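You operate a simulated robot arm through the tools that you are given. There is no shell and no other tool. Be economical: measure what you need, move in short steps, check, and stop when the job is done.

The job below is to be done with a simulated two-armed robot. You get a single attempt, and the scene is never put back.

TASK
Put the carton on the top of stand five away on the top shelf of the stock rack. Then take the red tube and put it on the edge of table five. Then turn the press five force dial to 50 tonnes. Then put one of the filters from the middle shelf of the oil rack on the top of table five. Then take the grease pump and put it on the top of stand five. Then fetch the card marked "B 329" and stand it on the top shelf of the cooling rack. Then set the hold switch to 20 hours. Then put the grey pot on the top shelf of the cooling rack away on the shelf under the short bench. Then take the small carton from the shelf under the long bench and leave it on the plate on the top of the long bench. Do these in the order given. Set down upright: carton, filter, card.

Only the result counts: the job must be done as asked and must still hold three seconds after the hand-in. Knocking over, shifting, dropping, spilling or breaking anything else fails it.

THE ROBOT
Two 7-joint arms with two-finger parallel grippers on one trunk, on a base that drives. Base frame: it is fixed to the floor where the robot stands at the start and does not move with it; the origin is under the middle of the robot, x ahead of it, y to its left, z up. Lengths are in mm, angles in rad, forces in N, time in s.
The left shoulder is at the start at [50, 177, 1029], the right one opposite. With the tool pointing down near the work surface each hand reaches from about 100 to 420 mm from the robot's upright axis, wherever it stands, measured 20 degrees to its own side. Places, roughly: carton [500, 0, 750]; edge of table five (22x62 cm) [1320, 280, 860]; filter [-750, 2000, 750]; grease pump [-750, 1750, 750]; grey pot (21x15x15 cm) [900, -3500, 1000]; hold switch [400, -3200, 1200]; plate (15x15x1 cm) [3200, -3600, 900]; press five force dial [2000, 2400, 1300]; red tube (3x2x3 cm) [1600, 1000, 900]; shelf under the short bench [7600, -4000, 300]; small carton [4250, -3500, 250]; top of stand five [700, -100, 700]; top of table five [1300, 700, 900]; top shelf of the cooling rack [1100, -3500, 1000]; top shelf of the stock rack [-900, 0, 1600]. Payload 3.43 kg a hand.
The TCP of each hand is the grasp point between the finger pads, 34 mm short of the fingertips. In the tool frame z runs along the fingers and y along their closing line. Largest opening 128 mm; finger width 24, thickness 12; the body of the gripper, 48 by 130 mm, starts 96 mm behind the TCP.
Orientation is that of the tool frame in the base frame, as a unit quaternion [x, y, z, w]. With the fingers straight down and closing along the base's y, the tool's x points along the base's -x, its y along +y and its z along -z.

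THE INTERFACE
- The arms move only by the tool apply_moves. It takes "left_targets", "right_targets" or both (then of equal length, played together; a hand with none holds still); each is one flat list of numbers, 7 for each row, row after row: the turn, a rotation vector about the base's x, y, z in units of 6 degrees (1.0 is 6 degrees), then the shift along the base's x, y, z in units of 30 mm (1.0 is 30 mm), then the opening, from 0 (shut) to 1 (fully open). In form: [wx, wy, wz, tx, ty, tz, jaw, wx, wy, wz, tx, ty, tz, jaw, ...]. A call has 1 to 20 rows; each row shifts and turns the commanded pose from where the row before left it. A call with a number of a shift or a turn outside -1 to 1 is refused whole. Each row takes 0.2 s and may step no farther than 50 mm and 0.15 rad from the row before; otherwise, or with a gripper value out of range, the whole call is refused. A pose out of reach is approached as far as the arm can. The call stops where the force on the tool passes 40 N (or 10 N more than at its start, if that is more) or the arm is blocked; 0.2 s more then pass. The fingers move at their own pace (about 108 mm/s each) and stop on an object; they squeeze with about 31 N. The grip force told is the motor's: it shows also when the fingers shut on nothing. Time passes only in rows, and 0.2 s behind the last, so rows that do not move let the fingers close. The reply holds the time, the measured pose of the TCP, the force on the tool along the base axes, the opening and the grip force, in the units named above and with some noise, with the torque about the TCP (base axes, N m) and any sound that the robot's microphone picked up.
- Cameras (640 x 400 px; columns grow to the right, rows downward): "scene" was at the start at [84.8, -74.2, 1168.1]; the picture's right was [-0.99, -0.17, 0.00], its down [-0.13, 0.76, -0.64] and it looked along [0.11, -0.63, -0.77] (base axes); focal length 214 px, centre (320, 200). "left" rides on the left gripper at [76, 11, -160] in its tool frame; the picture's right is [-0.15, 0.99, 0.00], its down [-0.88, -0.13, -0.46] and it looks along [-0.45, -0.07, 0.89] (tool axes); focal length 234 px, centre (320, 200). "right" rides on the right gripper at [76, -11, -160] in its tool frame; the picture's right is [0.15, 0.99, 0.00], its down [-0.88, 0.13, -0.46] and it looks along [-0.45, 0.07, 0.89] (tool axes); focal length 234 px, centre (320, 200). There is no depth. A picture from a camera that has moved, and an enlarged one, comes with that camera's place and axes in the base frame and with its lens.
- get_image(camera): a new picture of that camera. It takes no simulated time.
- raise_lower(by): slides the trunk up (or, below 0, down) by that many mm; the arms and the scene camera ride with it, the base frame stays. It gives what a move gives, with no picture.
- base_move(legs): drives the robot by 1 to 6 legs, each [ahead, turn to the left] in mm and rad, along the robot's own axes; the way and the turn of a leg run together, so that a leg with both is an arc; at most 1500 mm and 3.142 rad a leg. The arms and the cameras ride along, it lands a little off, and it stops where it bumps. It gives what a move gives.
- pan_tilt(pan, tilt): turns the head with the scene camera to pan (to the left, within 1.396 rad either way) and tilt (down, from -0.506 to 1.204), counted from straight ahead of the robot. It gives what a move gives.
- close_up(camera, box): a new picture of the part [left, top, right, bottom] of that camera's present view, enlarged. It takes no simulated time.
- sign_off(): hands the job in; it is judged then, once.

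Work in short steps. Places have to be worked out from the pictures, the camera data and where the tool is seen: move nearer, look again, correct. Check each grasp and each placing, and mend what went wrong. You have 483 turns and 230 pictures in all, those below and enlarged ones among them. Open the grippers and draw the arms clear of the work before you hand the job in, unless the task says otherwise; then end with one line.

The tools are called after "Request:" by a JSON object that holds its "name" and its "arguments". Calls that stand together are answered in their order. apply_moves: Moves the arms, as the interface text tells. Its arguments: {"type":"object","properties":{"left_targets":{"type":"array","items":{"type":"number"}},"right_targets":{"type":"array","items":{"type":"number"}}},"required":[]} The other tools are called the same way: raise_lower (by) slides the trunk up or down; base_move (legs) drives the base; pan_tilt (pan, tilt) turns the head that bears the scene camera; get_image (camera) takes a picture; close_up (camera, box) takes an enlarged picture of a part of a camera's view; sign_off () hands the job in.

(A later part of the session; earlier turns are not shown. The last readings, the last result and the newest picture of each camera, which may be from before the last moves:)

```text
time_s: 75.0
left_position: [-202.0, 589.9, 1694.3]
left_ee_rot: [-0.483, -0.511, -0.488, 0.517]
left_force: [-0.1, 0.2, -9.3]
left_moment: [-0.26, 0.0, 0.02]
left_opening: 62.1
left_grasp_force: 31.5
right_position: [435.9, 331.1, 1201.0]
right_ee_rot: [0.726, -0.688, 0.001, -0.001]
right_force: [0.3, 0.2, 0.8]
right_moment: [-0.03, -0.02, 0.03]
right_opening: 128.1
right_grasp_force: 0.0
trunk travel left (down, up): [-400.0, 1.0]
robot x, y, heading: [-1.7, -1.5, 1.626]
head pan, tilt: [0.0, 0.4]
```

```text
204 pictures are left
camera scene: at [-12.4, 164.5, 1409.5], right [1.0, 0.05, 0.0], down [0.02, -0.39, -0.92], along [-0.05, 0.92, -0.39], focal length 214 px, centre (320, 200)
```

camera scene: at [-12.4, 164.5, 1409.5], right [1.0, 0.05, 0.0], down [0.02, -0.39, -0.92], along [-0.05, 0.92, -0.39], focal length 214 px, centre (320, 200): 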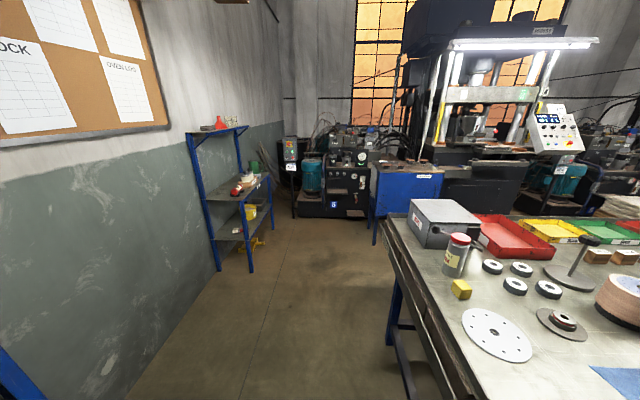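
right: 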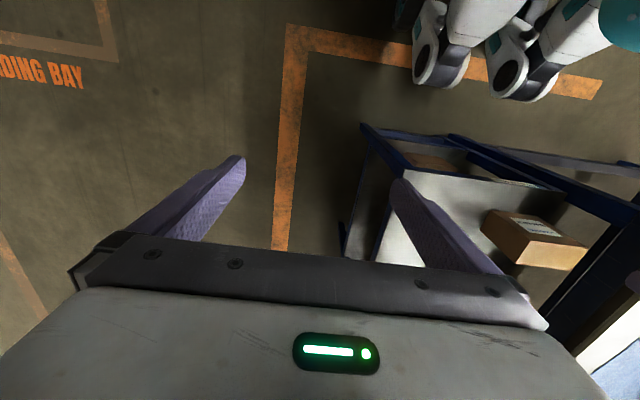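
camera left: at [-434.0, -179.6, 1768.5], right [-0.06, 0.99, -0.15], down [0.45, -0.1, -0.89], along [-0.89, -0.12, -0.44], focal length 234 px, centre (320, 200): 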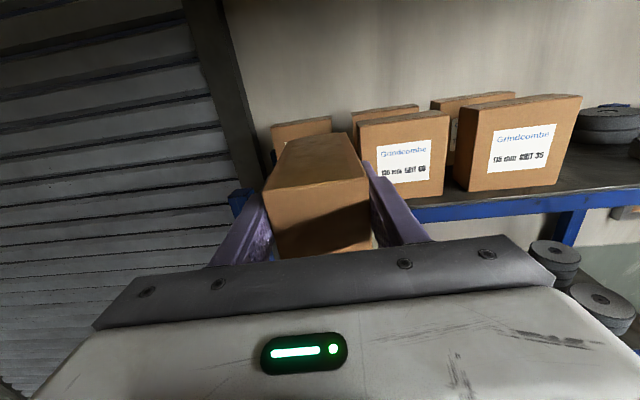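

The way is clear. I drive 391 mm along +y, then turn left to face the rack.

Request:
{"name": "base_move", "arguments": {"legs": [[391, 0], [0, 1.515]]}}

Request:
{"name": "pan_tilt", "arguments": {"pan": 0, "tilt": -0.3}}

Request:
{"name": "get_image", "arguments": {"camera": "scene"}}

Request:
{"name": "get_image", "arguments": {"camera": "left"}}

```text
time_s: 81.3
left_position: [-622.3, 215.7, 1693.6]
left_ee_rot: [0.009, -0.702, 0.01, 0.712]
left_force: [0.0, -0.1, -9.1]
left_moment: [0.0, -0.24, -0.01]
left_opening: 61.8
left_grasp_force: 31.4
right_position: [-345.0, 845.6, 1200.1]
right_ee_rot: [1.0, 0.012, 0.001, 0.0]
right_force: [0.3, 0.6, -0.2]
right_moment: [0.04, 0.0, -0.02]
right_opening: 128.1
right_grasp_force: 0.2
trunk travel left (down, up): [-400.0, 1.0]
robot x, y, heading: [-26.9, 393.5, -3.118]
head pan, tilt: [0.0, 0.4]
```

```text
time_s: 82.3
left_position: [-621.2, 215.1, 1695.0]
left_ee_rot: [0.01, -0.703, 0.011, 0.711]
left_force: [0.2, -0.4, -9.7]
left_moment: [-0.01, -0.26, 0.05]
left_opening: 62.1
left_grasp_force: 31.5
right_position: [-344.6, 845.2, 1200.1]
right_ee_rot: [1.0, 0.011, 0.0, 0.0]
right_force: [0.4, 0.3, 0.0]
right_moment: [-0.04, 0.0, 0.0]
right_opening: 128.1
right_grasp_force: 0.1
trunk travel left (down, up): [-400.0, 1.0]
robot x, y, heading: [-25.7, 390.8, -3.119]
head pan, tilt: [0.0, -0.3]
```

```text
203 pictures are left
camera scene: at [-173.5, 392.2, 1471.8], right [-0.02, 1.0, 0.0], down [-0.29, -0.01, -0.96], along [-0.96, -0.02, 0.29], focal length 214 px, centre (320, 200)
```

scene: 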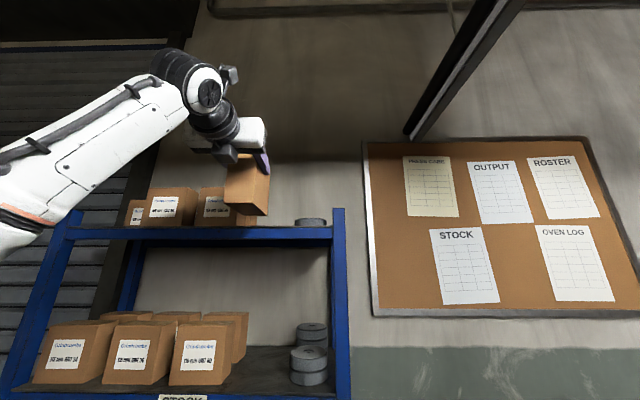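

```text
202 pictures are left
camera left: at [-460.8, 230.4, 1768.0], right [-0.03, 0.99, -0.15], down [0.45, -0.12, -0.89], along [-0.89, -0.09, -0.44], focal length 234 px, centre (320, 200)
```

left: 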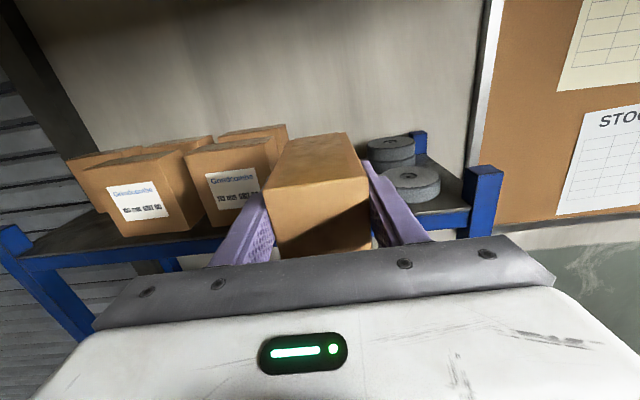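

The slot lies between carton 3 (edge about y 150) and the discs (edge about y 303). I shift the hand 12 mm to +y and drive 215 mm ahead.

Request:
{"name": "apply_moves", "arguments": {"left_targets": [0, 0, 0, 0, 0.4, 0, 0]}}

Request:
{"name": "base_move", "arguments": {"legs": [[215, -0.022]]}}

Request:
{"name": "get_image", "arguments": {"camera": "left"}}

Request:
{"name": "get_image", "arguments": {"camera": "scene"}}

```text
time_s: 82.7
left_position: [-621.8, 228.0, 1693.7]
left_ee_rot: [0.009, -0.702, 0.011, 0.712]
left_force: [0.2, 1.2, -9.4]
left_moment: [0.01, -0.22, 0.02]
left_opening: 61.9
left_grasp_force: 30.6
right_position: [-344.3, 845.8, 1198.8]
right_ee_rot: [1.0, 0.011, 0.001, 0.0]
right_force: [-0.1, -0.5, -0.2]
right_moment: [0.01, 0.01, -0.01]
right_opening: 128.1
right_grasp_force: 0.0
trunk travel left (down, up): [-400.0, 1.0]
robot x, y, heading: [-25.5, 396.5, -3.118]
head pan, tilt: [0.0, -0.3]
```

```text
time_s: 84.4
left_position: [-842.0, 240.0, 1694.5]
left_ee_rot: [0.0, -0.703, 0.001, 0.711]
left_force: [-0.8, -0.4, -9.8]
left_moment: [-0.01, -0.22, 0.01]
left_opening: 61.8
left_grasp_force: 31.2
right_position: [-550.3, 850.5, 1200.4]
right_ee_rot: [1.0, -0.001, 0.001, 0.0]
right_force: [-0.9, 0.9, 1.0]
right_moment: [0.01, -0.02, -0.03]
right_opening: 127.6
right_grasp_force: 0.0
trunk travel left (down, up): [-400.0, 1.0]
robot x, y, heading: [-240.0, 395.5, 3.14]
head pan, tilt: [0.0, -0.3]
```

```text
201 pictures are left
camera left: at [-680.7, 250.8, 1767.9], right [0.0, 0.99, -0.15], down [0.45, -0.13, -0.89], along [-0.9, -0.07, -0.44], focal length 234 px, centre (320, 200)
```

left: 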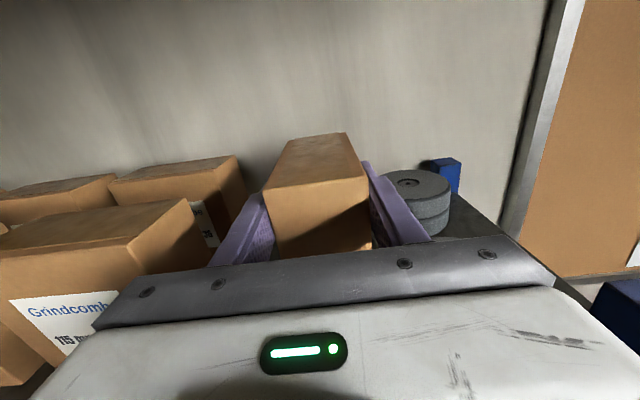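

```text
200 pictures are left
camera scene: at [-389.7, 393.9, 1471.9], right [0.0, 1.0, 0.0], down [-0.29, 0.0, -0.96], along [-0.96, 0.0, 0.29], focal length 214 px, centre (320, 200)
```

scene: 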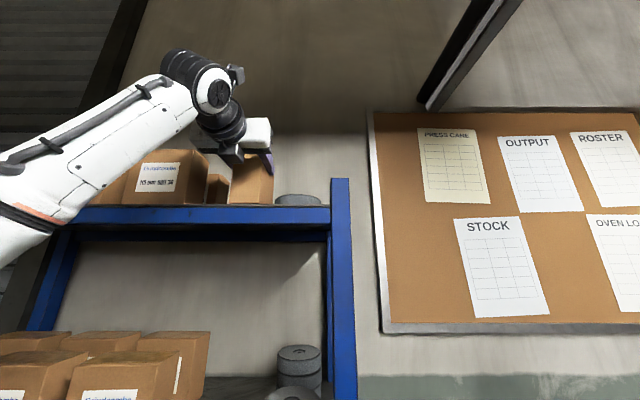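

The hand is 14 mm too far right; I correct and lower 40 mm, then check the gap below the carton.

Request:
{"name": "apply_moves", "arguments": {"left_targets": [0, 0, 0, 0, -0.47, 0, 0, 0, 0, 0, 0, 0, -0.5, 0, 0, 0, 0, 0, 0, -0.5, 0, 0, 0, 0, 0, 0, -0.33, 0]}}

Request:
{"name": "close_up", "arguments": {"camera": "scene", "box": [160, 100, 360, 225]}}

```text
time_s: 85.4
left_position: [-832.6, 226.2, 1660.8]
left_ee_rot: [0.0, -0.697, 0.001, 0.717]
left_force: [0.5, -1.6, 25.3]
left_moment: [0.22, 0.21, 0.31]
left_opening: 62.0
left_grasp_force: 31.1
right_position: [-545.2, 850.8, 1200.6]
right_ee_rot: [1.0, 0.0, -0.002, 0.001]
right_force: [-0.1, -0.2, 0.2]
right_moment: [0.0, -0.02, 0.01]
right_opening: 128.2
right_grasp_force: 0.0
trunk travel left (down, up): [-400.0, 1.0]
robot x, y, heading: [-241.6, 391.9, 3.141]
head pan, tilt: [0.0, -0.3]
```

```text
3.20 times, centred on (260, 162) of scene
camera zoom: at [-384.8, 394.4, 1472.7], right [0.0, 1.0, 0.0], down [-0.3, 0.0, -0.95], along [-0.95, 0.0, 0.3], focal length 686 px, centre (512, 320)
```

zoom: 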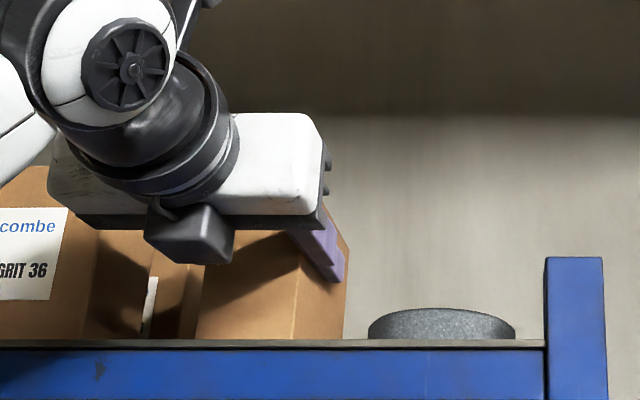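

The carton touched the shelf (25 N upward). I relieve 4 mm and open the fingers slightly.

Request:
{"name": "apply_moves", "arguments": {"left_targets": [0, 0, 0, 0, 0, 0.14, 0, 0, 0, 0, 0, 0, 0, 0]}}

```text
time_s: 86.0
left_position: [-836.7, 227.0, 1660.5]
left_ee_rot: [-0.001, -0.702, 0.0, 0.712]
left_force: [5.1, 0.4, 8.3]
left_moment: [0.35, 0.95, -0.09]
left_opening: 61.9
left_grasp_force: 30.9
right_position: [-545.8, 851.7, 1199.6]
right_ee_rot: [1.0, -0.001, -0.002, 0.0]
right_force: [0.0, 0.8, -0.3]
right_moment: [-0.01, -0.03, -0.01]
right_opening: 128.1
right_grasp_force: 0.1
trunk travel left (down, up): [-400.0, 1.0]
robot x, y, heading: [-243.4, 390.5, 3.139]
head pan, tilt: [0.0, -0.3]
```

Nearly unloaded. I open the fingers to about 82 mm.

Request:
{"name": "apply_moves", "arguments": {"left_targets": [0, 0, 0, 0, 0, 0, 0.55, 0, 0, 0, 0, 0, 0, 0.64, 0, 0, 0, 0, 0, 0, 0.64]}}

Request:
{"name": "get_image", "arguments": {"camera": "left"}}

Request:
{"name": "close_up", "arguments": {"camera": "scene", "box": [160, 100, 360, 225]}}

```text
time_s: 86.8
left_position: [-840.1, 226.3, 1658.7]
left_ee_rot: [0.0, -0.703, 0.001, 0.711]
left_force: [0.5, -0.7, -0.1]
left_moment: [-0.02, -0.04, -0.03]
left_opening: 81.6
left_grasp_force: 0.0
right_position: [-548.6, 851.2, 1199.5]
right_ee_rot: [1.0, -0.001, 0.0, -0.001]
right_force: [-0.8, -0.1, 1.2]
right_moment: [0.0, -0.03, -0.01]
right_opening: 127.9
right_grasp_force: 0.0
trunk travel left (down, up): [-400.0, 1.0]
robot x, y, heading: [-240.1, 393.4, 3.137]
head pan, tilt: [0.0, -0.3]
```

```text
198 pictures are left
camera left: at [-678.6, 236.9, 1732.4], right [-0.01, 0.99, -0.15], down [0.45, -0.13, -0.89], along [-0.9, -0.07, -0.44], focal length 234 px, centre (320, 200)
```

left: 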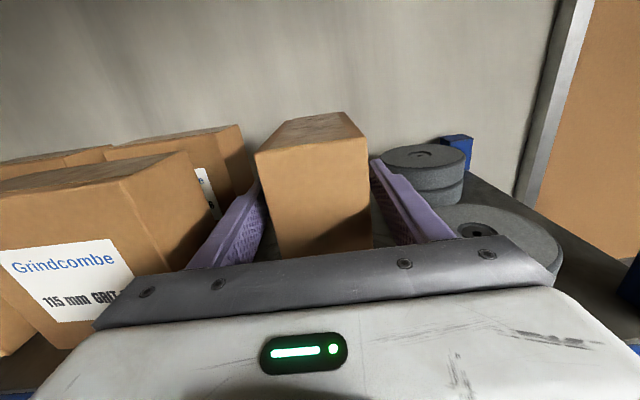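

```text
3.20 times, centred on (260, 162) of scene
camera zoom: at [-388.2, 394.1, 1472.0], right [0.0, 1.0, 0.0], down [-0.3, 0.0, -0.96], along [-0.96, 0.0, 0.3], focal length 686 px, centre (512, 320)
```

zoom: 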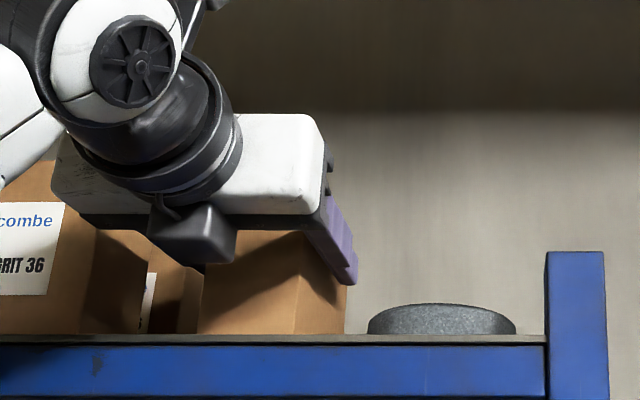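

Carton stands upright on the shelf. I back straight off 240 mm.

Request:
{"name": "base_move", "arguments": {"legs": [[-240, 0]]}}

Request:
{"name": "get_image", "arguments": {"camera": "left"}}

```text
time_s: 88.6
left_position: [-601.5, 226.2, 1660.0]
left_ee_rot: [0.0, -0.702, 0.001, 0.712]
left_force: [0.4, 0.6, -0.5]
left_moment: [0.02, 0.0, 0.02]
left_opening: 81.7
left_grasp_force: 0.0
right_position: [-310.3, 850.2, 1200.3]
right_ee_rot: [1.0, 0.0, 0.0, 0.0]
right_force: [0.2, 0.7, 1.2]
right_moment: [0.01, 0.01, 0.02]
right_opening: 127.9
right_grasp_force: 0.1
trunk travel left (down, up): [-400.0, 1.0]
robot x, y, heading: [-3.2, 392.8, 3.137]
head pan, tilt: [0.0, -0.3]
```

```text
196 pictures are left
camera left: at [-440.4, 236.2, 1732.8], right [-0.01, 0.99, -0.15], down [0.44, -0.13, -0.89], along [-0.9, -0.07, -0.44], focal length 234 px, centre (320, 200)
```

left: 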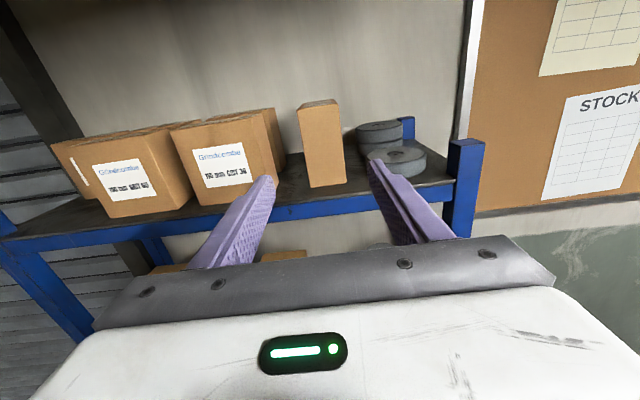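

Carton placed well. Next the red tube on the far (+y) side of table five. I bring the left hand lower and closer for travel.

Request:
{"name": "apply_moves", "arguments": {"left_targets": [0, 0, 0, 0.3, 0, -1, 1, 0, 0, 0, 0.3, 0, -1, 1, 0, 0, 0, 0.3, 0, -1, 1, 0, 0, 0, 0.3, 0, -1, 1, 0, 0, 0, 0.3, 0, -1, 1, 0, 0, 0, 0.3, 0, -1, 1, 0, 0, 0, 0.3, 0, -1, 1, 0, 0, 0, 0.3, 0, -1, 1, 0, 0, 0, 0.3, 0, -1, 1, 0, 0, 0, 0.3, 0, -1, 1, 0, 0, 0, 0.3, 0, -1, 1, 0, 0, 0, 0.3, 0, -1, 1, 0, 0, 0, 0.3, 0, -1, 1, 0, 0, 0, 0.3, 0, -1, 1]}}

Request:
{"name": "base_move", "arguments": {"legs": [[0, -1.57]]}}

Request:
{"name": "pan_tilt", "arguments": {"pan": 0, "tilt": 0.4}}

Request:
{"name": "get_image", "arguments": {"camera": "scene"}}

```text
time_s: 91.6
left_position: [-501.8, 236.3, 1242.4]
left_ee_rot: [0.001, -0.703, 0.001, 0.711]
left_force: [0.3, 0.1, 0.7]
left_moment: [-0.01, 0.0, 0.01]
left_opening: 128.1
left_grasp_force: 0.0
left hand out of reach, approached as far as the arm can: row 13, 14
right_position: [-310.1, 850.8, 1198.9]
right_ee_rot: [1.0, -0.002, 0.0, 0.0]
right_force: [-0.3, 0.9, -0.4]
right_moment: [0.01, 0.0, 0.03]
right_opening: 128.0
right_grasp_force: 0.1
trunk travel left (down, up): [-400.0, 1.0]
robot x, y, heading: [-4.2, 389.8, 3.138]
head pan, tilt: [0.0, -0.3]
```

```text
time_s: 95.8
left_position: [-150.8, 890.2, 1242.4]
left_ee_rot: [0.501, 0.493, 0.506, -0.499]
left_force: [0.4, 0.3, 0.6]
left_moment: [-0.03, 0.02, 0.02]
left_opening: 128.3
left_grasp_force: 0.2
right_position: [461.0, 689.5, 1199.6]
right_ee_rot: [-0.7, 0.714, -0.001, 0.0]
right_force: [0.3, -0.3, -0.1]
right_moment: [0.02, 0.01, -0.01]
right_opening: 128.2
right_grasp_force: 0.0
trunk travel left (down, up): [-400.0, 1.0]
robot x, y, heading: [-4.6, 390.3, 1.553]
head pan, tilt: [0.0, -0.3]
```

```text
time_s: 96.9
left_position: [-151.2, 890.6, 1242.5]
left_ee_rot: [0.501, 0.494, 0.506, -0.5]
left_force: [-0.7, -0.5, -0.1]
left_moment: [-0.03, -0.01, 0.02]
left_opening: 128.4
left_grasp_force: 0.1
right_position: [460.2, 688.6, 1198.2]
right_ee_rot: [-0.701, 0.714, -0.001, 0.0]
right_force: [-0.3, 0.0, 0.6]
right_moment: [0.02, -0.02, 0.07]
right_opening: 128.0
right_grasp_force: 0.1
trunk travel left (down, up): [-400.0, 1.0]
robot x, y, heading: [-7.0, 390.6, 1.553]
head pan, tilt: [0.0, 0.4]
```

```text
195 pictures are left
camera scene: at [0.8, 555.7, 1409.6], right [1.0, -0.02, 0.0], down [-0.01, -0.39, -0.92], along [0.02, 0.92, -0.39], focal length 214 px, centre (320, 200)
```

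scene: 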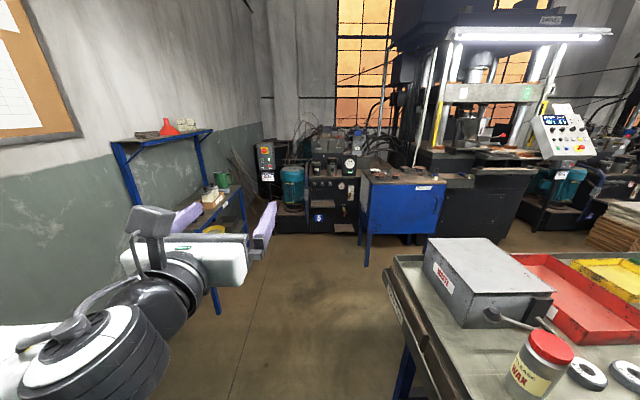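

The aisle behind the table is about 950 mm wide. I drive 1200 mm along +y, turn right to face +x, and look.

Request:
{"name": "base_move", "arguments": {"legs": [[1200, 0], [0, -1.555]]}}

Request:
{"name": "get_image", "arguments": {"camera": "scene"}}

Request:
{"name": "get_image", "arguments": {"camera": "right"}}

```text
time_s: 106.8
left_position: [513.3, 1750.3, 1242.6]
left_ee_rot: [0.703, 0.005, 0.712, -0.006]
left_force: [0.0, 0.2, -0.4]
left_moment: [0.04, -0.01, 0.01]
left_opening: 128.0
left_grasp_force: 0.1
right_position: [325.3, 1134.6, 1201.0]
right_ee_rot: [-0.004, 1.0, 0.0, -0.001]
right_force: [0.0, 0.0, -0.5]
right_moment: [-0.02, 0.0, -0.01]
right_opening: 128.2
right_grasp_force: 0.0
trunk travel left (down, up): [-400.0, 1.0]
robot x, y, heading: [15.7, 1592.8, 0.01]
head pan, tilt: [0.0, 0.4]
```

```text
194 pictures are left
camera scene: at [180.0, 1592.7, 1409.6], right [0.01, -1.0, 0.0], down [-0.39, 0.0, -0.92], along [0.92, 0.01, -0.39], focal length 214 px, centre (320, 200)
```

scene: 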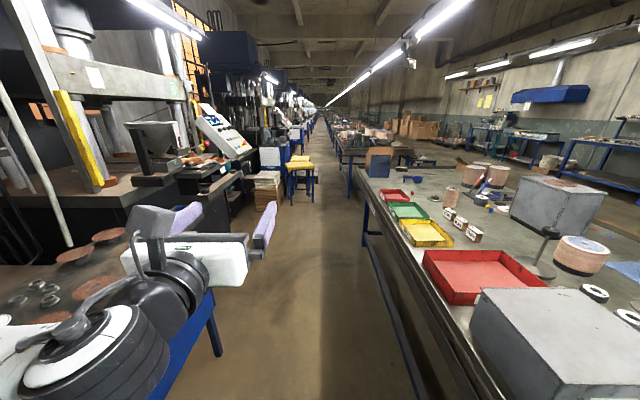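

```text
193 pictures are left
camera right: at [251.3, 1122.8, 1359.3], right [-0.15, 0.99, 0.0], down [0.88, 0.14, 0.45], along [0.45, 0.07, -0.89], focal length 234 px, centre (320, 200)
```

right: 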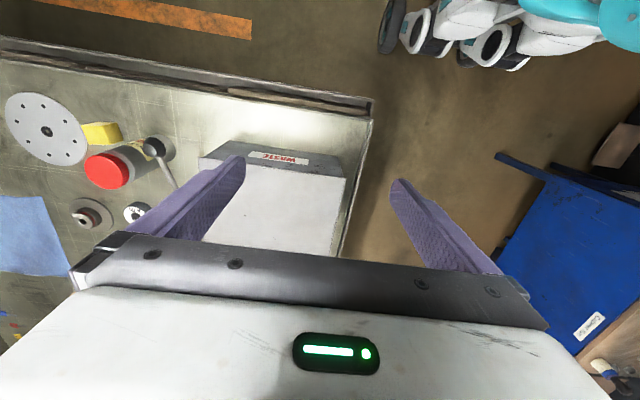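

I zoom on the table's far part to find the red tube.

Request:
{"name": "close_up", "arguments": {"camera": "scene", "box": [360, 155, 540, 268]}}

Request:
{"name": "close_up", "arguments": {"camera": "scene", "box": [120, 80, 320, 205]}}

```text
3.54 times, centred on (450, 212) of scene
camera zoom: at [180.0, 1592.7, 1409.6], right [0.01, -1.0, 0.0], down [-0.39, 0.0, -0.92], along [0.92, 0.01, -0.39], focal length 759 px, centre (-140, 159)
```

zoom: 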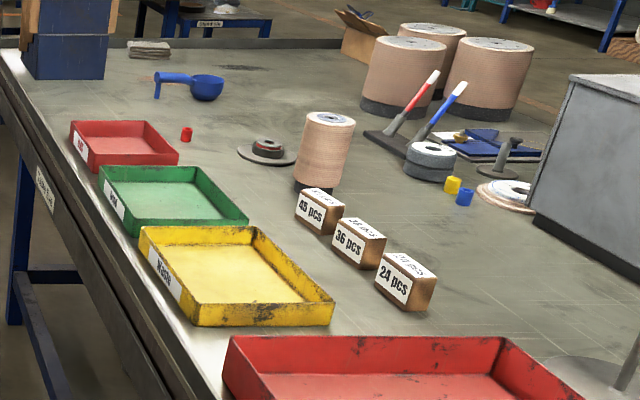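

```text
3.20 times, centred on (220, 142) of scene
camera zoom: at [180.0, 1592.7, 1409.6], right [0.01, -1.0, 0.0], down [-0.39, 0.0, -0.92], along [0.92, 0.01, -0.39], focal length 686 px, centre (640, 384)
```

zoom: 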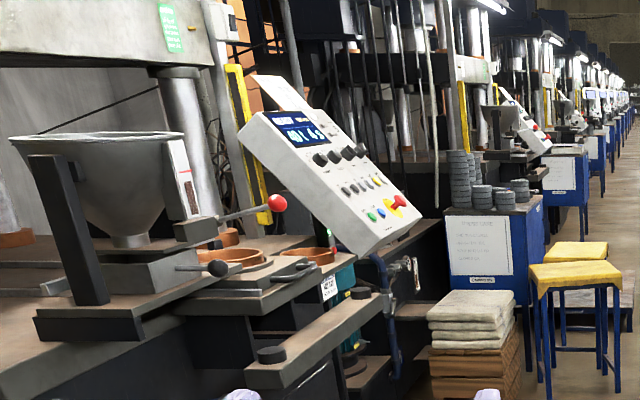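

The red tube stands near [1585, 967]. I drive along the aisle to x≈1590 and turn right to face the table.

Request:
{"name": "base_move", "arguments": {"legs": [[1500, -0.01], [75, 0], [0, -1.571]]}}

Request:
{"name": "pan_tilt", "arguments": {"pan": 0, "tilt": 0.8}}

Request:
{"name": "get_image", "arguments": {"camera": "scene"}}

```text
time_s: 118.7
left_position: [1734.2, 1070.8, 1242.9]
left_ee_rot: [0.49, -0.504, 0.496, 0.509]
left_force: [0.3, 0.7, -0.1]
left_moment: [0.03, 0.02, -0.01]
left_opening: 128.1
left_grasp_force: 0.1
right_position: [1125.7, 1282.6, 1199.5]
right_ee_rot: [0.719, 0.695, 0.0, -0.001]
right_force: [0.2, 0.0, -0.1]
right_moment: [0.03, 0.02, 0.01]
right_opening: 127.9
right_grasp_force: 0.1
trunk travel left (down, up): [-400.0, 1.0]
robot x, y, heading: [1594.4, 1570.4, -1.606]
head pan, tilt: [0.0, 0.4]
```

```text
time_s: 119.5
left_position: [1734.1, 1070.7, 1241.8]
left_ee_rot: [0.489, -0.504, 0.496, 0.51]
left_force: [-0.4, 1.2, 0.4]
left_moment: [-0.03, 0.01, 0.01]
left_opening: 127.8
left_grasp_force: 0.2
right_position: [1126.0, 1283.8, 1200.2]
right_ee_rot: [0.719, 0.695, -0.001, -0.002]
right_force: [0.4, -0.4, 0.4]
right_moment: [0.03, 0.02, 0.01]
right_opening: 128.2
right_grasp_force: 0.0
trunk travel left (down, up): [-400.0, 1.0]
robot x, y, heading: [1592.0, 1573.1, -1.605]
head pan, tilt: [0.0, 0.799]
```

```text
190 pictures are left
camera scene: at [1591.1, 1423.5, 1374.5], right [-1.0, 0.04, 0.0], down [0.03, 0.72, -0.7], along [-0.02, -0.7, -0.72], focal length 214 px, centre (320, 200)
```

scene: 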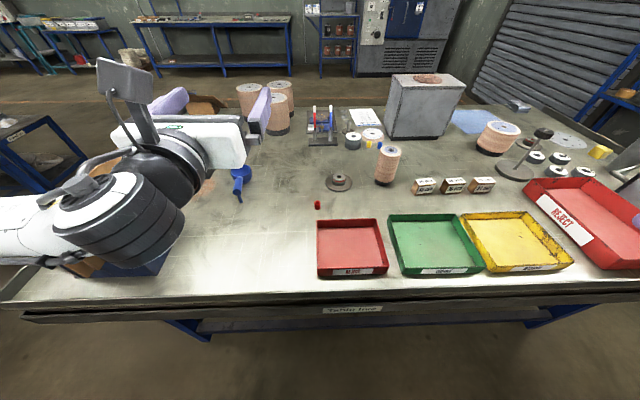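

The tube is at about [1588, 957]; its near tray edge is ~80 mm closer. I advance 105 mm, then swing the hand to point steeply down above the tube.

Request:
{"name": "base_move", "arguments": {"legs": [[105, 0]]}}

Request:
{"name": "apply_moves", "arguments": {"left_targets": [1, 0, 0, -0.4, 0, -0.5, 1, 1, 0, 0, -0.4, 0, -0.5, 1, 1, 0, 0, -0.4, 0, -0.5, 1, 1, 0, 0, -0.4, 0, -0.5, 1, 1, 0, 0, -0.4, 0, -0.5, 1, 1, 0, 0, -0.4, 0, -0.5, 1, 1, 0, 0, -0.4, 0, -0.5, 1, 1, 0, 0, -0.4, 0, -0.5, 1, 1, 0, 0, -0.4, 0, -0.5, 1, 1, 0, 0, -0.4, 0, -0.5, 1, 1, 0, 0, -0.4, 0, -0.5, 1, 1, 0, 0, -0.4, 0, -0.5, 1]}}

Request:
{"name": "get_image", "arguments": {"camera": "left"}}

Request:
{"name": "get_image", "arguments": {"camera": "scene"}}

```text
time_s: 120.7
left_position: [1731.0, 966.1, 1241.6]
left_ee_rot: [0.49, -0.504, 0.497, 0.509]
left_force: [-0.4, -0.4, 0.4]
left_moment: [-0.01, -0.01, 0.0]
left_opening: 127.9
left_grasp_force: 0.1
right_position: [1122.9, 1176.2, 1198.5]
right_ee_rot: [0.718, 0.696, 0.001, -0.001]
right_force: [-0.7, 0.3, -0.1]
right_moment: [0.03, 0.03, -0.01]
right_opening: 127.9
right_grasp_force: 0.1
trunk travel left (down, up): [-400.0, 1.0]
robot x, y, heading: [1589.2, 1471.3, -1.605]
head pan, tilt: [0.0, 0.799]
```

```text
time_s: 123.3
left_position: [1584.5, 968.0, 1061.8]
left_ee_rot: [-0.696, 0.7, -0.106, -0.123]
left_force: [-0.2, 0.5, 0.6]
left_moment: [0.0, -0.01, 0.01]
left_opening: 128.0
left_grasp_force: 0.0
right_position: [1123.1, 1177.0, 1198.8]
right_ee_rot: [0.719, 0.695, 0.001, 0.0]
right_force: [0.5, 0.5, -0.5]
right_moment: [0.02, -0.03, 0.0]
right_opening: 127.9
right_grasp_force: 0.1
trunk travel left (down, up): [-400.0, 1.0]
robot x, y, heading: [1593.4, 1463.9, -1.605]
head pan, tilt: [0.0, 0.799]
```

```text
189 pictures are left
camera left: at [1579.3, 945.9, 1237.0], right [-0.99, 0.15, -0.02], down [0.14, 0.98, 0.15], along [0.04, 0.14, -0.99], focal length 234 px, centre (320, 200)
```

left: 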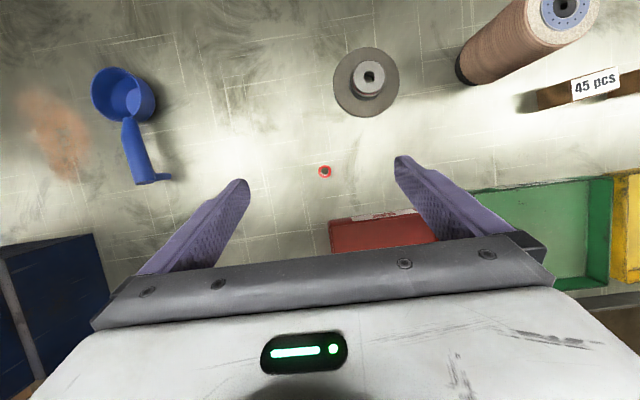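

```text
188 pictures are left
camera scene: at [1587.5, 1319.2, 1374.4], right [-1.0, 0.03, 0.0], down [0.02, 0.72, -0.7], along [-0.02, -0.7, -0.72], focal length 214 px, centre (320, 200)
```

scene: 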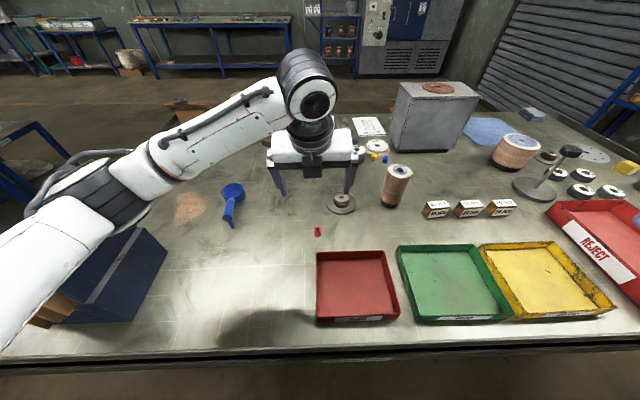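

The tube is at about [1582, 954]. I descend to TCP z≈915 with a half-open jaw and check.

Request:
{"name": "apply_moves", "arguments": {"left_targets": [0, 0, 0, -0.07, -0.1, -0.98, 0.6, 0, 0, 0, 0, -0.1, -0.98, 0.5, 0, 0, 0, 0, 0, -0.98, 0.5, 0, 0, 0, 0, 0, -0.98, 0.5, 0, 0, 0, 0, 0, -0.98, 0.5]}}

Request:
{"name": "get_image", "arguments": {"camera": "left"}}

Request:
{"name": "close_up", "arguments": {"camera": "scene", "box": [260, 150, 420, 250]}}

```text
time_s: 124.5
left_position: [1583.3, 961.5, 914.7]
left_ee_rot: [-0.695, 0.7, -0.105, -0.124]
left_force: [0.3, 0.1, 0.1]
left_moment: [-0.01, 0.03, 0.02]
left_opening: 64.1
left_grasp_force: 0.1
right_position: [1122.8, 1177.7, 1199.6]
right_ee_rot: [0.718, 0.696, -0.001, -0.001]
right_force: [-0.2, 0.2, -0.3]
right_moment: [0.0, -0.01, 0.01]
right_opening: 128.0
right_grasp_force: 0.0
trunk travel left (down, up): [-400.0, 1.0]
robot x, y, heading: [1593.6, 1468.8, -1.604]
head pan, tilt: [0.0, 0.799]
```

```text
187 pictures are left
camera left: at [1577.4, 939.6, 1090.7], right [-0.99, 0.15, -0.02], down [0.14, 0.98, 0.15], along [0.04, 0.14, -0.99], focal length 234 px, centre (320, 200)
```

left: 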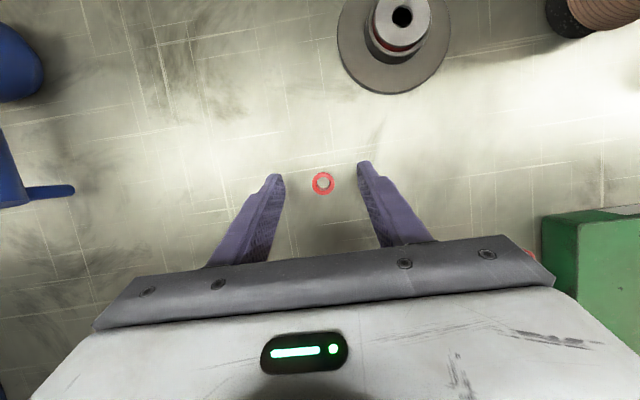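

```text
4.00 times, centred on (340, 200) of scene
camera zoom: at [1587.9, 1319.3, 1374.5], right [-1.0, 0.03, 0.0], down [0.02, 0.72, -0.7], along [-0.02, -0.7, -0.72], focal length 858 px, centre (240, 200)
```

zoom: 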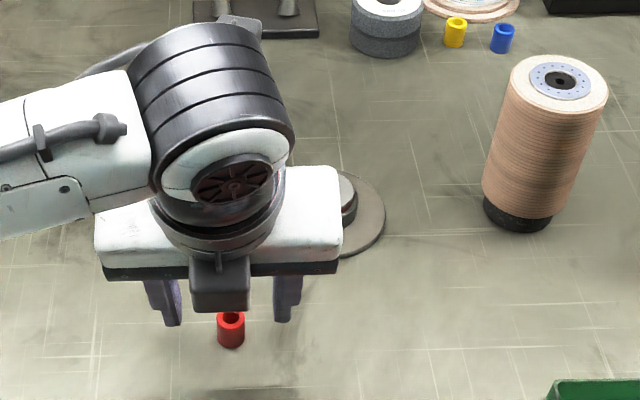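

The tube is centred between the fingertips. I go down 14 mm and close.

Request:
{"name": "apply_moves", "arguments": {"left_targets": [0, 0, 0, 0, 0, -0.25, 0.5, 0, 0, 0, 0, 0, -0.22, 0.5, 0, 0, 0, 0, 0, 0, 0, 0, 0, 0, 0, 0, 0, 0, 0, 0, 0, 0, 0, 0, 0]}}

Request:
{"name": "get_image", "arguments": {"camera": "left"}}

```text
time_s: 125.7
left_position: [1586.0, 962.0, 902.7]
left_ee_rot: [-0.695, 0.7, -0.107, -0.124]
left_force: [-0.2, -0.2, -0.4]
left_moment: [-0.02, -0.02, 0.01]
left_opening: 12.7
left_grasp_force: 31.0
right_position: [1122.9, 1176.6, 1199.9]
right_ee_rot: [0.719, 0.695, 0.0, -0.001]
right_force: [0.4, 0.6, 0.1]
right_moment: [-0.03, 0.04, 0.0]
right_opening: 128.2
right_grasp_force: 0.0
trunk travel left (down, up): [-400.0, 1.0]
robot x, y, heading: [1589.4, 1468.9, -1.602]
head pan, tilt: [0.0, 0.799]
```

```text
185 pictures are left
camera left: at [1579.0, 939.9, 1076.9], right [-0.99, 0.15, -0.02], down [0.14, 0.98, 0.15], along [0.04, 0.14, -0.99], focal length 234 px, centre (320, 200)
```

left: 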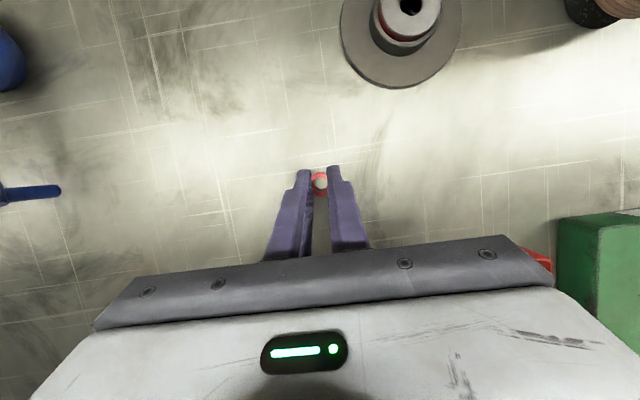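

The tube appears pinched. I lift 150 mm and check.

Request:
{"name": "apply_moves", "arguments": {"left_targets": [0, 0, 0, 0, 0, 0.7, 0, 0, 0, 0, 0, 0, 1, 0, 0, 0, 0, 0, 0, 1, 0, 0, 0, 0, 0, 0, 1, 0, 0, 0, 0, 0, 0, 1, 0, 0, 0, 0, 0, 0, 1, 0]}}

Request:
{"name": "close_up", "arguments": {"camera": "left", "box": [240, 130, 400, 230]}}

Request:
{"name": "close_up", "arguments": {"camera": "scene", "box": [240, 110, 400, 210]}}

```text
time_s: 127.1
left_position: [1585.2, 961.7, 1073.0]
left_ee_rot: [-0.695, 0.7, -0.106, -0.125]
left_force: [0.2, 0.5, 0.0]
left_moment: [-0.02, 0.0, -0.01]
left_opening: 16.7
left_grasp_force: 31.0
right_position: [1123.9, 1176.2, 1199.9]
right_ee_rot: [0.719, 0.695, 0.001, -0.001]
right_force: [-0.1, -0.1, 0.8]
right_moment: [0.0, 0.02, -0.01]
right_opening: 127.8
right_grasp_force: 0.1
trunk travel left (down, up): [-400.0, 1.0]
robot x, y, heading: [1587.5, 1467.2, -1.605]
head pan, tilt: [0.0, 0.799]
```

```text
4.00 times, centred on (320, 180) of left
camera zoom: at [1579.2, 940.0, 1248.1], right [-0.99, 0.15, -0.02], down [0.14, 0.98, 0.15], along [0.04, 0.14, -0.99], focal length 937 px, centre (320, 280)
```

zoom: 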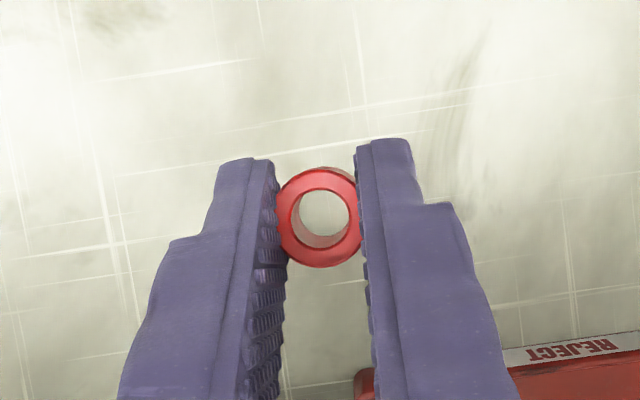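

```text
4.00 times, centred on (320, 160) of scene
camera zoom: at [1587.8, 1319.7, 1374.5], right [-1.0, 0.03, 0.0], down [0.02, 0.72, -0.7], along [-0.02, -0.7, -0.72], focal length 858 px, centre (320, 360)
```

zoom: 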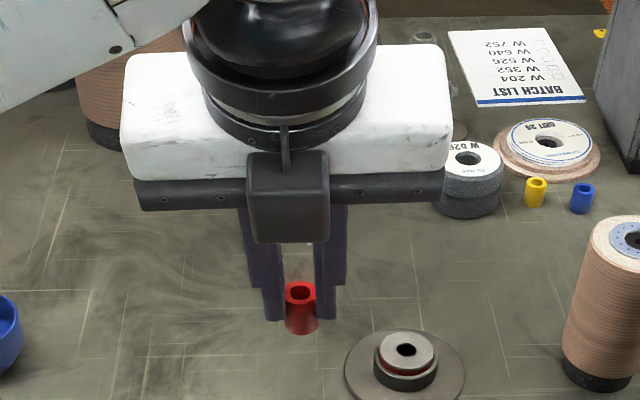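

Tube held. I back off, turn left to face +x and reverse along the aisle the way I came.

Request:
{"name": "base_move", "arguments": {"legs": [[-125, 0], [0, 1.605], [-1500, 0], [-130, 0]]}}

Request:
{"name": "pan_tilt", "arguments": {"pan": -1.2, "tilt": 0.4}}

Request:
{"name": "get_image", "arguments": {"camera": "scene"}}

```text
time_s: 140.2
left_position: [466.3, 1595.0, 1073.1]
left_ee_rot: [0.986, 0.023, 0.163, 0.009]
left_force: [-0.4, 0.0, -0.7]
left_moment: [0.01, 0.01, 0.02]
left_opening: 16.3
left_grasp_force: 31.5
right_position: [275.4, 1121.8, 1200.0]
right_ee_rot: [-0.009, 1.0, -0.001, 0.0]
right_force: [0.1, -1.0, 0.5]
right_moment: [-0.02, -0.03, -0.01]
right_opening: 127.8
right_grasp_force: 0.1
trunk travel left (down, up): [-400.0, 1.0]
robot x, y, heading: [-43.5, 1578.5, 0.018]
head pan, tilt: [0.0, 0.799]
```

```text
time_s: 141.6
left_position: [466.9, 1595.0, 1071.7]
left_ee_rot: [0.986, 0.024, 0.163, 0.008]
left_force: [0.1, -0.3, -0.1]
left_moment: [0.04, 0.02, 0.03]
left_opening: 16.6
left_grasp_force: 31.1
right_position: [276.2, 1121.9, 1199.2]
right_ee_rot: [-0.01, 1.0, -0.001, -0.001]
right_force: [0.5, -0.1, -0.1]
right_moment: [0.03, -0.03, 0.01]
right_opening: 128.3
right_grasp_force: 0.0
trunk travel left (down, up): [-400.0, 1.0]
robot x, y, heading: [-41.7, 1571.1, 0.015]
head pan, tilt: [-1.201, 0.4]
```

```text
182 pictures are left
camera scene: at [66.5, 1491.0, 1409.5], right [-0.92, -0.38, 0.0], down [-0.15, 0.36, -0.92], along [0.35, -0.85, -0.39], focal length 214 px, centre (320, 200)
```

scene: 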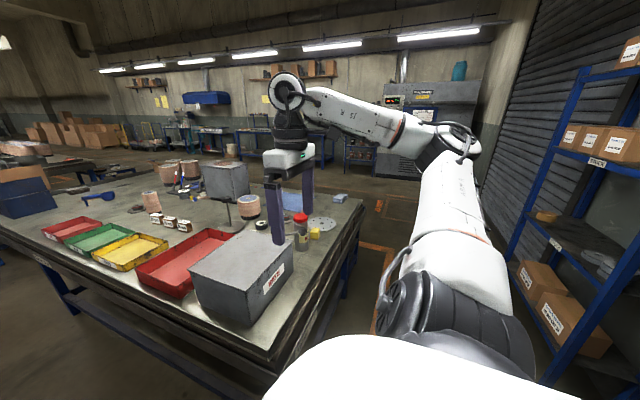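

Clear. I turn right, drive to y≈−600, then turn left to face +x along the open floor.

Request:
{"name": "base_move", "arguments": {"legs": [[0, -1.59], [1500, 0], [670, 0], [0, 1.571]]}}

Request:
{"name": "pan_tilt", "arguments": {"pan": 0.5, "tilt": 0.4}}

Request:
{"name": "get_image", "arguments": {"camera": "scene"}}

```text
time_s: 160.1
left_position: [501.7, -557.6, 1072.1]
left_ee_rot: [0.986, 0.038, 0.163, 0.006]
left_force: [-0.1, -0.1, 0.9]
left_moment: [0.01, -0.02, -0.03]
left_opening: 16.9
left_grasp_force: 30.6
right_position: [327.7, -1035.8, 1199.2]
right_ee_rot: [-0.025, 1.0, -0.001, -0.002]
right_force: [0.6, -1.0, -0.3]
right_moment: [-0.02, 0.01, 0.0]
right_opening: 128.1
right_grasp_force: 0.0
trunk travel left (down, up): [-400.0, 1.0]
robot x, y, heading: [-8.0, -592.0, 0.052]
head pan, tilt: [-1.201, 0.4]
```

```text
time_s: 161.8
left_position: [503.5, -557.8, 1072.7]
left_ee_rot: [0.986, 0.039, 0.163, 0.006]
left_force: [0.3, -0.1, 0.7]
left_moment: [0.04, -0.01, 0.0]
left_opening: 16.5
left_grasp_force: 31.2
right_position: [326.6, -1036.7, 1200.0]
right_ee_rot: [-0.025, 1.0, -0.001, -0.001]
right_force: [0.2, -0.5, 0.5]
right_moment: [-0.04, 0.02, -0.03]
right_opening: 128.1
right_grasp_force: 0.1
trunk travel left (down, up): [-400.0, 1.0]
robot x, y, heading: [-2.5, -592.8, 0.045]
head pan, tilt: [0.499, 0.4]
```

```text
181 pictures are left
camera scene: at [146.7, -541.0, 1409.6], right [0.52, -0.85, 0.0], down [-0.33, -0.2, -0.92], along [0.79, 0.48, -0.39], focal length 214 px, centre (320, 200)
```

scene: 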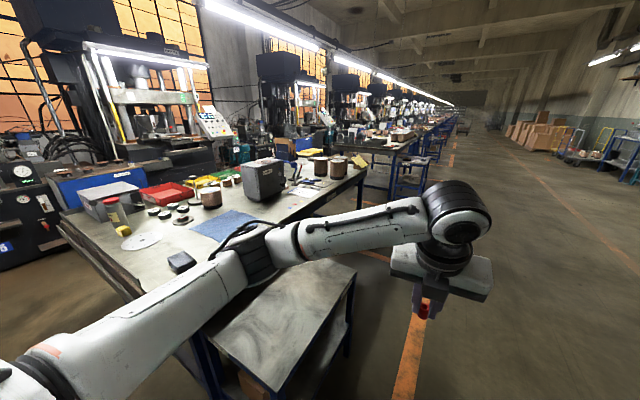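

I drive 1325 mm ahead and turn left to face the table's near edge.

Request:
{"name": "base_move", "arguments": {"legs": [[1325, -0.045], [0, 1.571]]}}

Request:
{"name": "pan_tilt", "arguments": {"pan": 0, "tilt": 0.6}}

Request:
{"name": "get_image", "arguments": {"camera": "scene"}}

```text
time_s: 172.3
left_position: [1326.1, -41.4, 1072.6]
left_ee_rot: [0.685, 0.71, 0.122, -0.108]
left_force: [0.3, -0.3, 0.0]
left_moment: [0.02, -0.02, 0.0]
left_opening: 16.6
left_grasp_force: 30.9
right_position: [1796.3, -237.3, 1199.9]
right_ee_rot: [0.71, -0.704, 0.0, 0.0]
right_force: [-0.2, 0.1, -0.1]
right_moment: [0.02, -0.02, -0.01]
right_opening: 128.0
right_grasp_force: 0.1
trunk travel left (down, up): [-400.0, 1.0]
robot x, y, heading: [1341.3, -549.8, 1.58]
head pan, tilt: [0.499, 0.4]
```

```text
time_s: 173.3
left_position: [1324.2, -41.6, 1072.1]
left_ee_rot: [0.686, 0.709, 0.122, -0.108]
left_force: [-0.4, -0.4, 0.1]
left_moment: [-0.03, 0.0, 0.02]
left_opening: 16.6
left_grasp_force: 31.1
right_position: [1795.9, -237.1, 1199.2]
right_ee_rot: [0.71, -0.705, 0.001, 0.001]
right_force: [-0.2, -0.2, -0.4]
right_moment: [0.01, 0.01, -0.01]
right_opening: 128.0
right_grasp_force: 0.1
trunk travel left (down, up): [-400.0, 1.0]
robot x, y, heading: [1343.6, -551.3, 1.581]
head pan, tilt: [0.0, 0.6]
```

```text
180 pictures are left
camera scene: at [1341.1, -388.9, 1391.4], right [1.0, 0.01, 0.0], down [0.0, -0.56, -0.83], along [-0.01, 0.83, -0.56], focal length 214 px, centre (320, 200)
```

scene: 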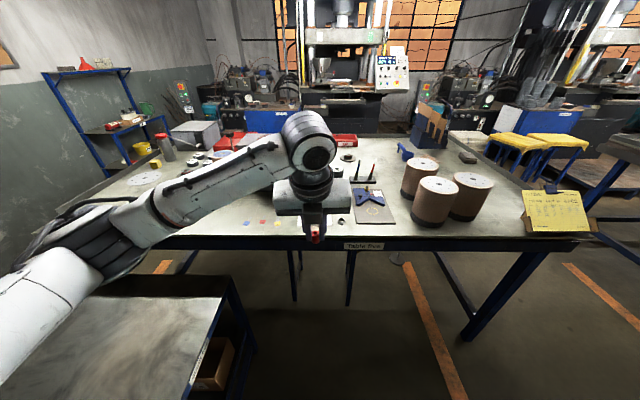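

I zoom to see the free area of the table edge and the note.

Request:
{"name": "close_up", "arguments": {"camera": "scene", "box": [220, 140, 420, 265]}}

Request:
{"name": "close_up", "arguments": {"camera": "scene", "box": [500, 170, 620, 245]}}

Request:
{"name": "get_image", "arguments": {"camera": "left"}}

```text
3.20 times, centred on (320, 202) of scene
camera zoom: at [1341.1, -388.9, 1391.4], right [1.0, 0.01, 0.0], down [0.0, -0.56, -0.83], along [-0.01, 0.83, -0.56], focal length 686 px, centre (320, 192)
```

zoom: 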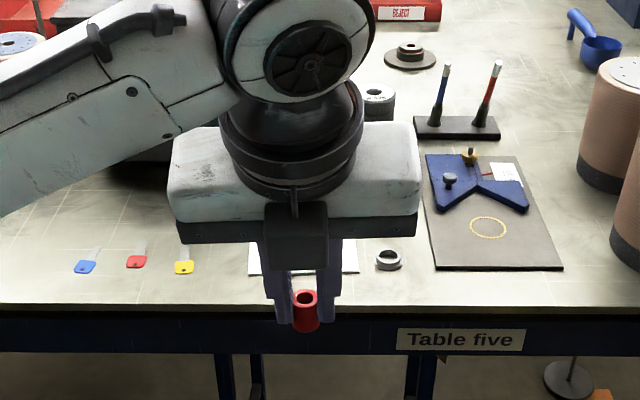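

```text
5.33 times, centred on (560, 208) of scene
camera zoom: at [1341.1, -388.9, 1391.4], right [1.0, 0.01, 0.0], down [0.0, -0.56, -0.83], along [-0.01, 0.83, -0.56], focal length 1144 px, centre (-960, 160)
```

zoom: 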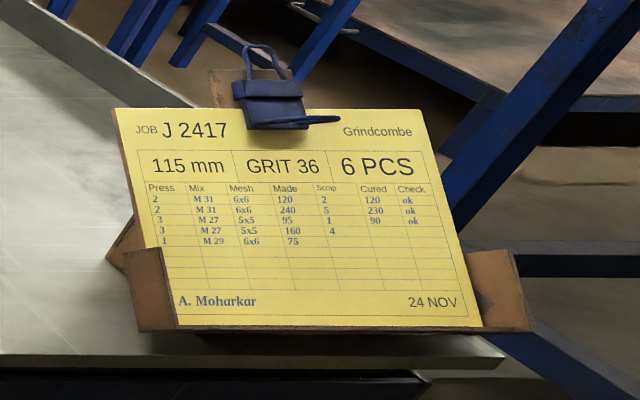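

```text
177 pictures are left
camera left: at [1332.4, -21.2, 1248.0], right [0.99, -0.11, -0.02], down [-0.1, -0.98, 0.15], along [-0.04, -0.14, -0.99], focal length 234 px, centre (320, 200)
```

left: 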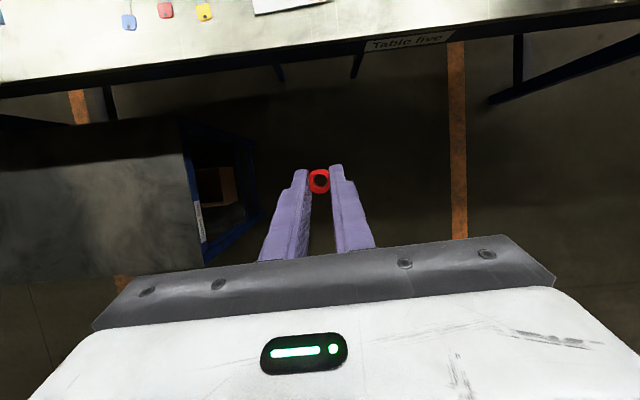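

Edge at y≈157. A free spot is about [1225, 205], in front of and between the yellow tag and the paper. I drive 238 mm ahead and shift the hand 97 mm left.

Request:
{"name": "base_move", "arguments": {"legs": [[238, 0]]}}

Request:
{"name": "apply_moves", "arguments": {"left_targets": [0, 0, 0, -0.8, 0, -0.5, 0, 0, 0, 0, -0.8, 0, -0.5, 0, 0, 0, 0, -0.8, 0, -0.5, 0, 0, 0, 0, -0.8, 0, -0.5, 0]}}

Request:
{"name": "get_image", "arguments": {"camera": "left"}}

Request:
{"name": "get_image", "arguments": {"camera": "scene"}}

```text
time_s: 175.0
left_position: [1323.0, 201.3, 1072.3]
left_ee_rot: [0.685, 0.71, 0.122, -0.108]
left_force: [0.0, 0.1, -1.1]
left_moment: [-0.03, -0.01, -0.04]
left_opening: 16.9
left_grasp_force: 30.8
right_position: [1792.9, 4.9, 1200.2]
right_ee_rot: [0.711, -0.703, 0.001, 0.0]
right_force: [-0.6, 0.7, -0.1]
right_moment: [-0.02, -0.01, -0.01]
right_opening: 128.3
right_grasp_force: 0.1
trunk travel left (down, up): [-400.0, 1.0]
robot x, y, heading: [1337.1, -313.0, 1.578]
head pan, tilt: [0.0, 0.6]
```

```text
time_s: 176.0
left_position: [1227.0, 199.1, 1011.7]
left_ee_rot: [0.684, 0.711, 0.122, -0.108]
left_force: [0.8, -0.6, 0.0]
left_moment: [-0.02, 0.0, -0.03]
left_opening: 16.8
left_grasp_force: 31.0
right_position: [1793.4, 2.6, 1199.5]
right_ee_rot: [0.711, -0.703, 0.001, -0.001]
right_force: [0.8, 0.0, -1.2]
right_moment: [-0.01, -0.02, 0.02]
right_opening: 127.8
right_grasp_force: 0.0
trunk travel left (down, up): [-400.0, 1.0]
robot x, y, heading: [1338.3, -307.1, 1.574]
head pan, tilt: [0.0, 0.6]
```

```text
176 pictures are left
camera left: at [1233.6, 220.1, 1187.3], right [0.99, -0.11, -0.02], down [-0.1, -0.98, 0.15], along [-0.04, -0.14, -0.99], focal length 234 px, centre (320, 200)
```

left: 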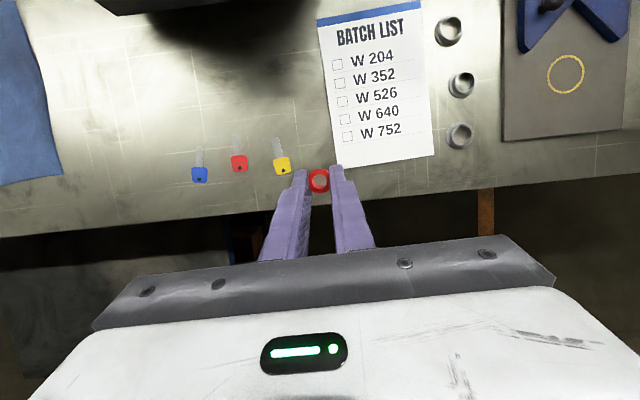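

```text
175 pictures are left
camera scene: at [1338.4, -147.9, 1391.4], right [1.0, 0.01, 0.0], down [0.01, -0.56, -0.83], along [-0.01, 0.83, -0.56], focal length 214 px, centre (320, 200)
```

scene: 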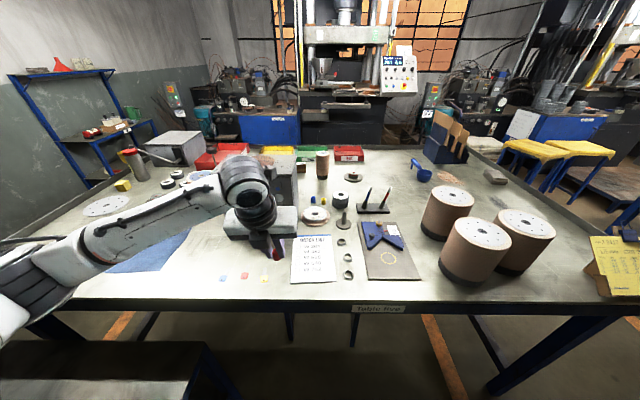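

The spot is free. I lower the tube to the table (TCP z ≈ 904), checking force.

Request:
{"name": "apply_moves", "arguments": {"left_targets": [0, 0, 0, -0.2, 0.05, -0.9, 0, 0, 0, 0, 0, 0, -0.9, 0, 0, 0, 0, 0, 0, -0.9, 0, 0, 0, 0, 0, 0, -0.6, 0, 0, 0, 0, 0, 0, -0.25, 0, 0, 0, 0, 0, 0, 0, 0]}}

Request:
{"name": "close_up", "arguments": {"camera": "scene", "box": [200, 210, 360, 310]}}

```text
time_s: 177.4
left_position: [1220.7, 200.5, 906.5]
left_ee_rot: [0.685, 0.71, 0.122, -0.108]
left_force: [0.3, 1.0, 0.4]
left_moment: [0.03, -0.01, 0.03]
left_opening: 16.9
left_grasp_force: 31.1
right_position: [1793.6, 4.8, 1200.1]
right_ee_rot: [0.711, -0.704, 0.001, 0.001]
right_force: [0.7, 0.3, 0.6]
right_moment: [0.0, 0.02, 0.01]
right_opening: 128.0
right_grasp_force: 0.2
trunk travel left (down, up): [-400.0, 1.0]
robot x, y, heading: [1337.5, -307.1, 1.578]
head pan, tilt: [0.0, 0.6]
```

```text
4.00 times, centred on (280, 260) of scene
camera zoom: at [1339.0, -147.9, 1391.3], right [1.0, 0.01, 0.0], down [0.01, -0.56, -0.83], along [-0.01, 0.83, -0.56], focal length 858 px, centre (480, -40)
```

zoom: 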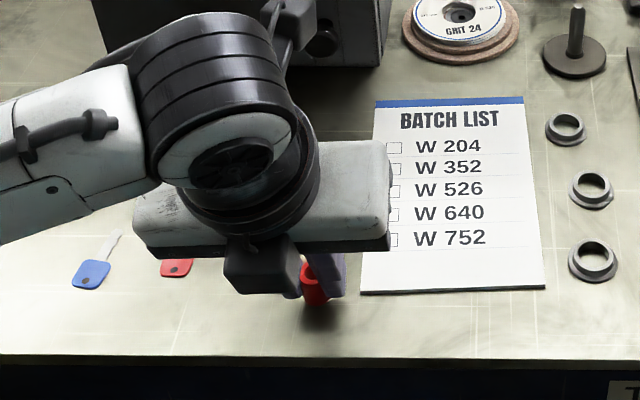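

No contact yet; I lower in 2 mm steps.

Request:
{"name": "apply_moves", "arguments": {"left_targets": [0, 0, 0, 0, 0, -0.08, 0, 0, 0, 0, 0, 0, -0.08, 0, 0, 0, 0, 0, 0, 0, 0]}}

```text
time_s: 178.2
left_position: [1220.9, 201.9, 900.0]
left_ee_rot: [0.685, 0.71, 0.122, -0.108]
left_force: [-0.4, -0.4, 0.5]
left_moment: [0.01, 0.0, 0.04]
left_opening: 16.5
left_grasp_force: 31.3
right_position: [1794.0, 2.8, 1199.4]
right_ee_rot: [0.71, -0.704, 0.001, 0.0]
right_force: [-0.2, 0.6, 0.1]
right_moment: [0.01, -0.01, 0.0]
right_opening: 127.8
right_grasp_force: 0.0
trunk travel left (down, up): [-400.0, 1.0]
robot x, y, heading: [1341.0, -306.0, 1.579]
head pan, tilt: [0.0, 0.6]
```

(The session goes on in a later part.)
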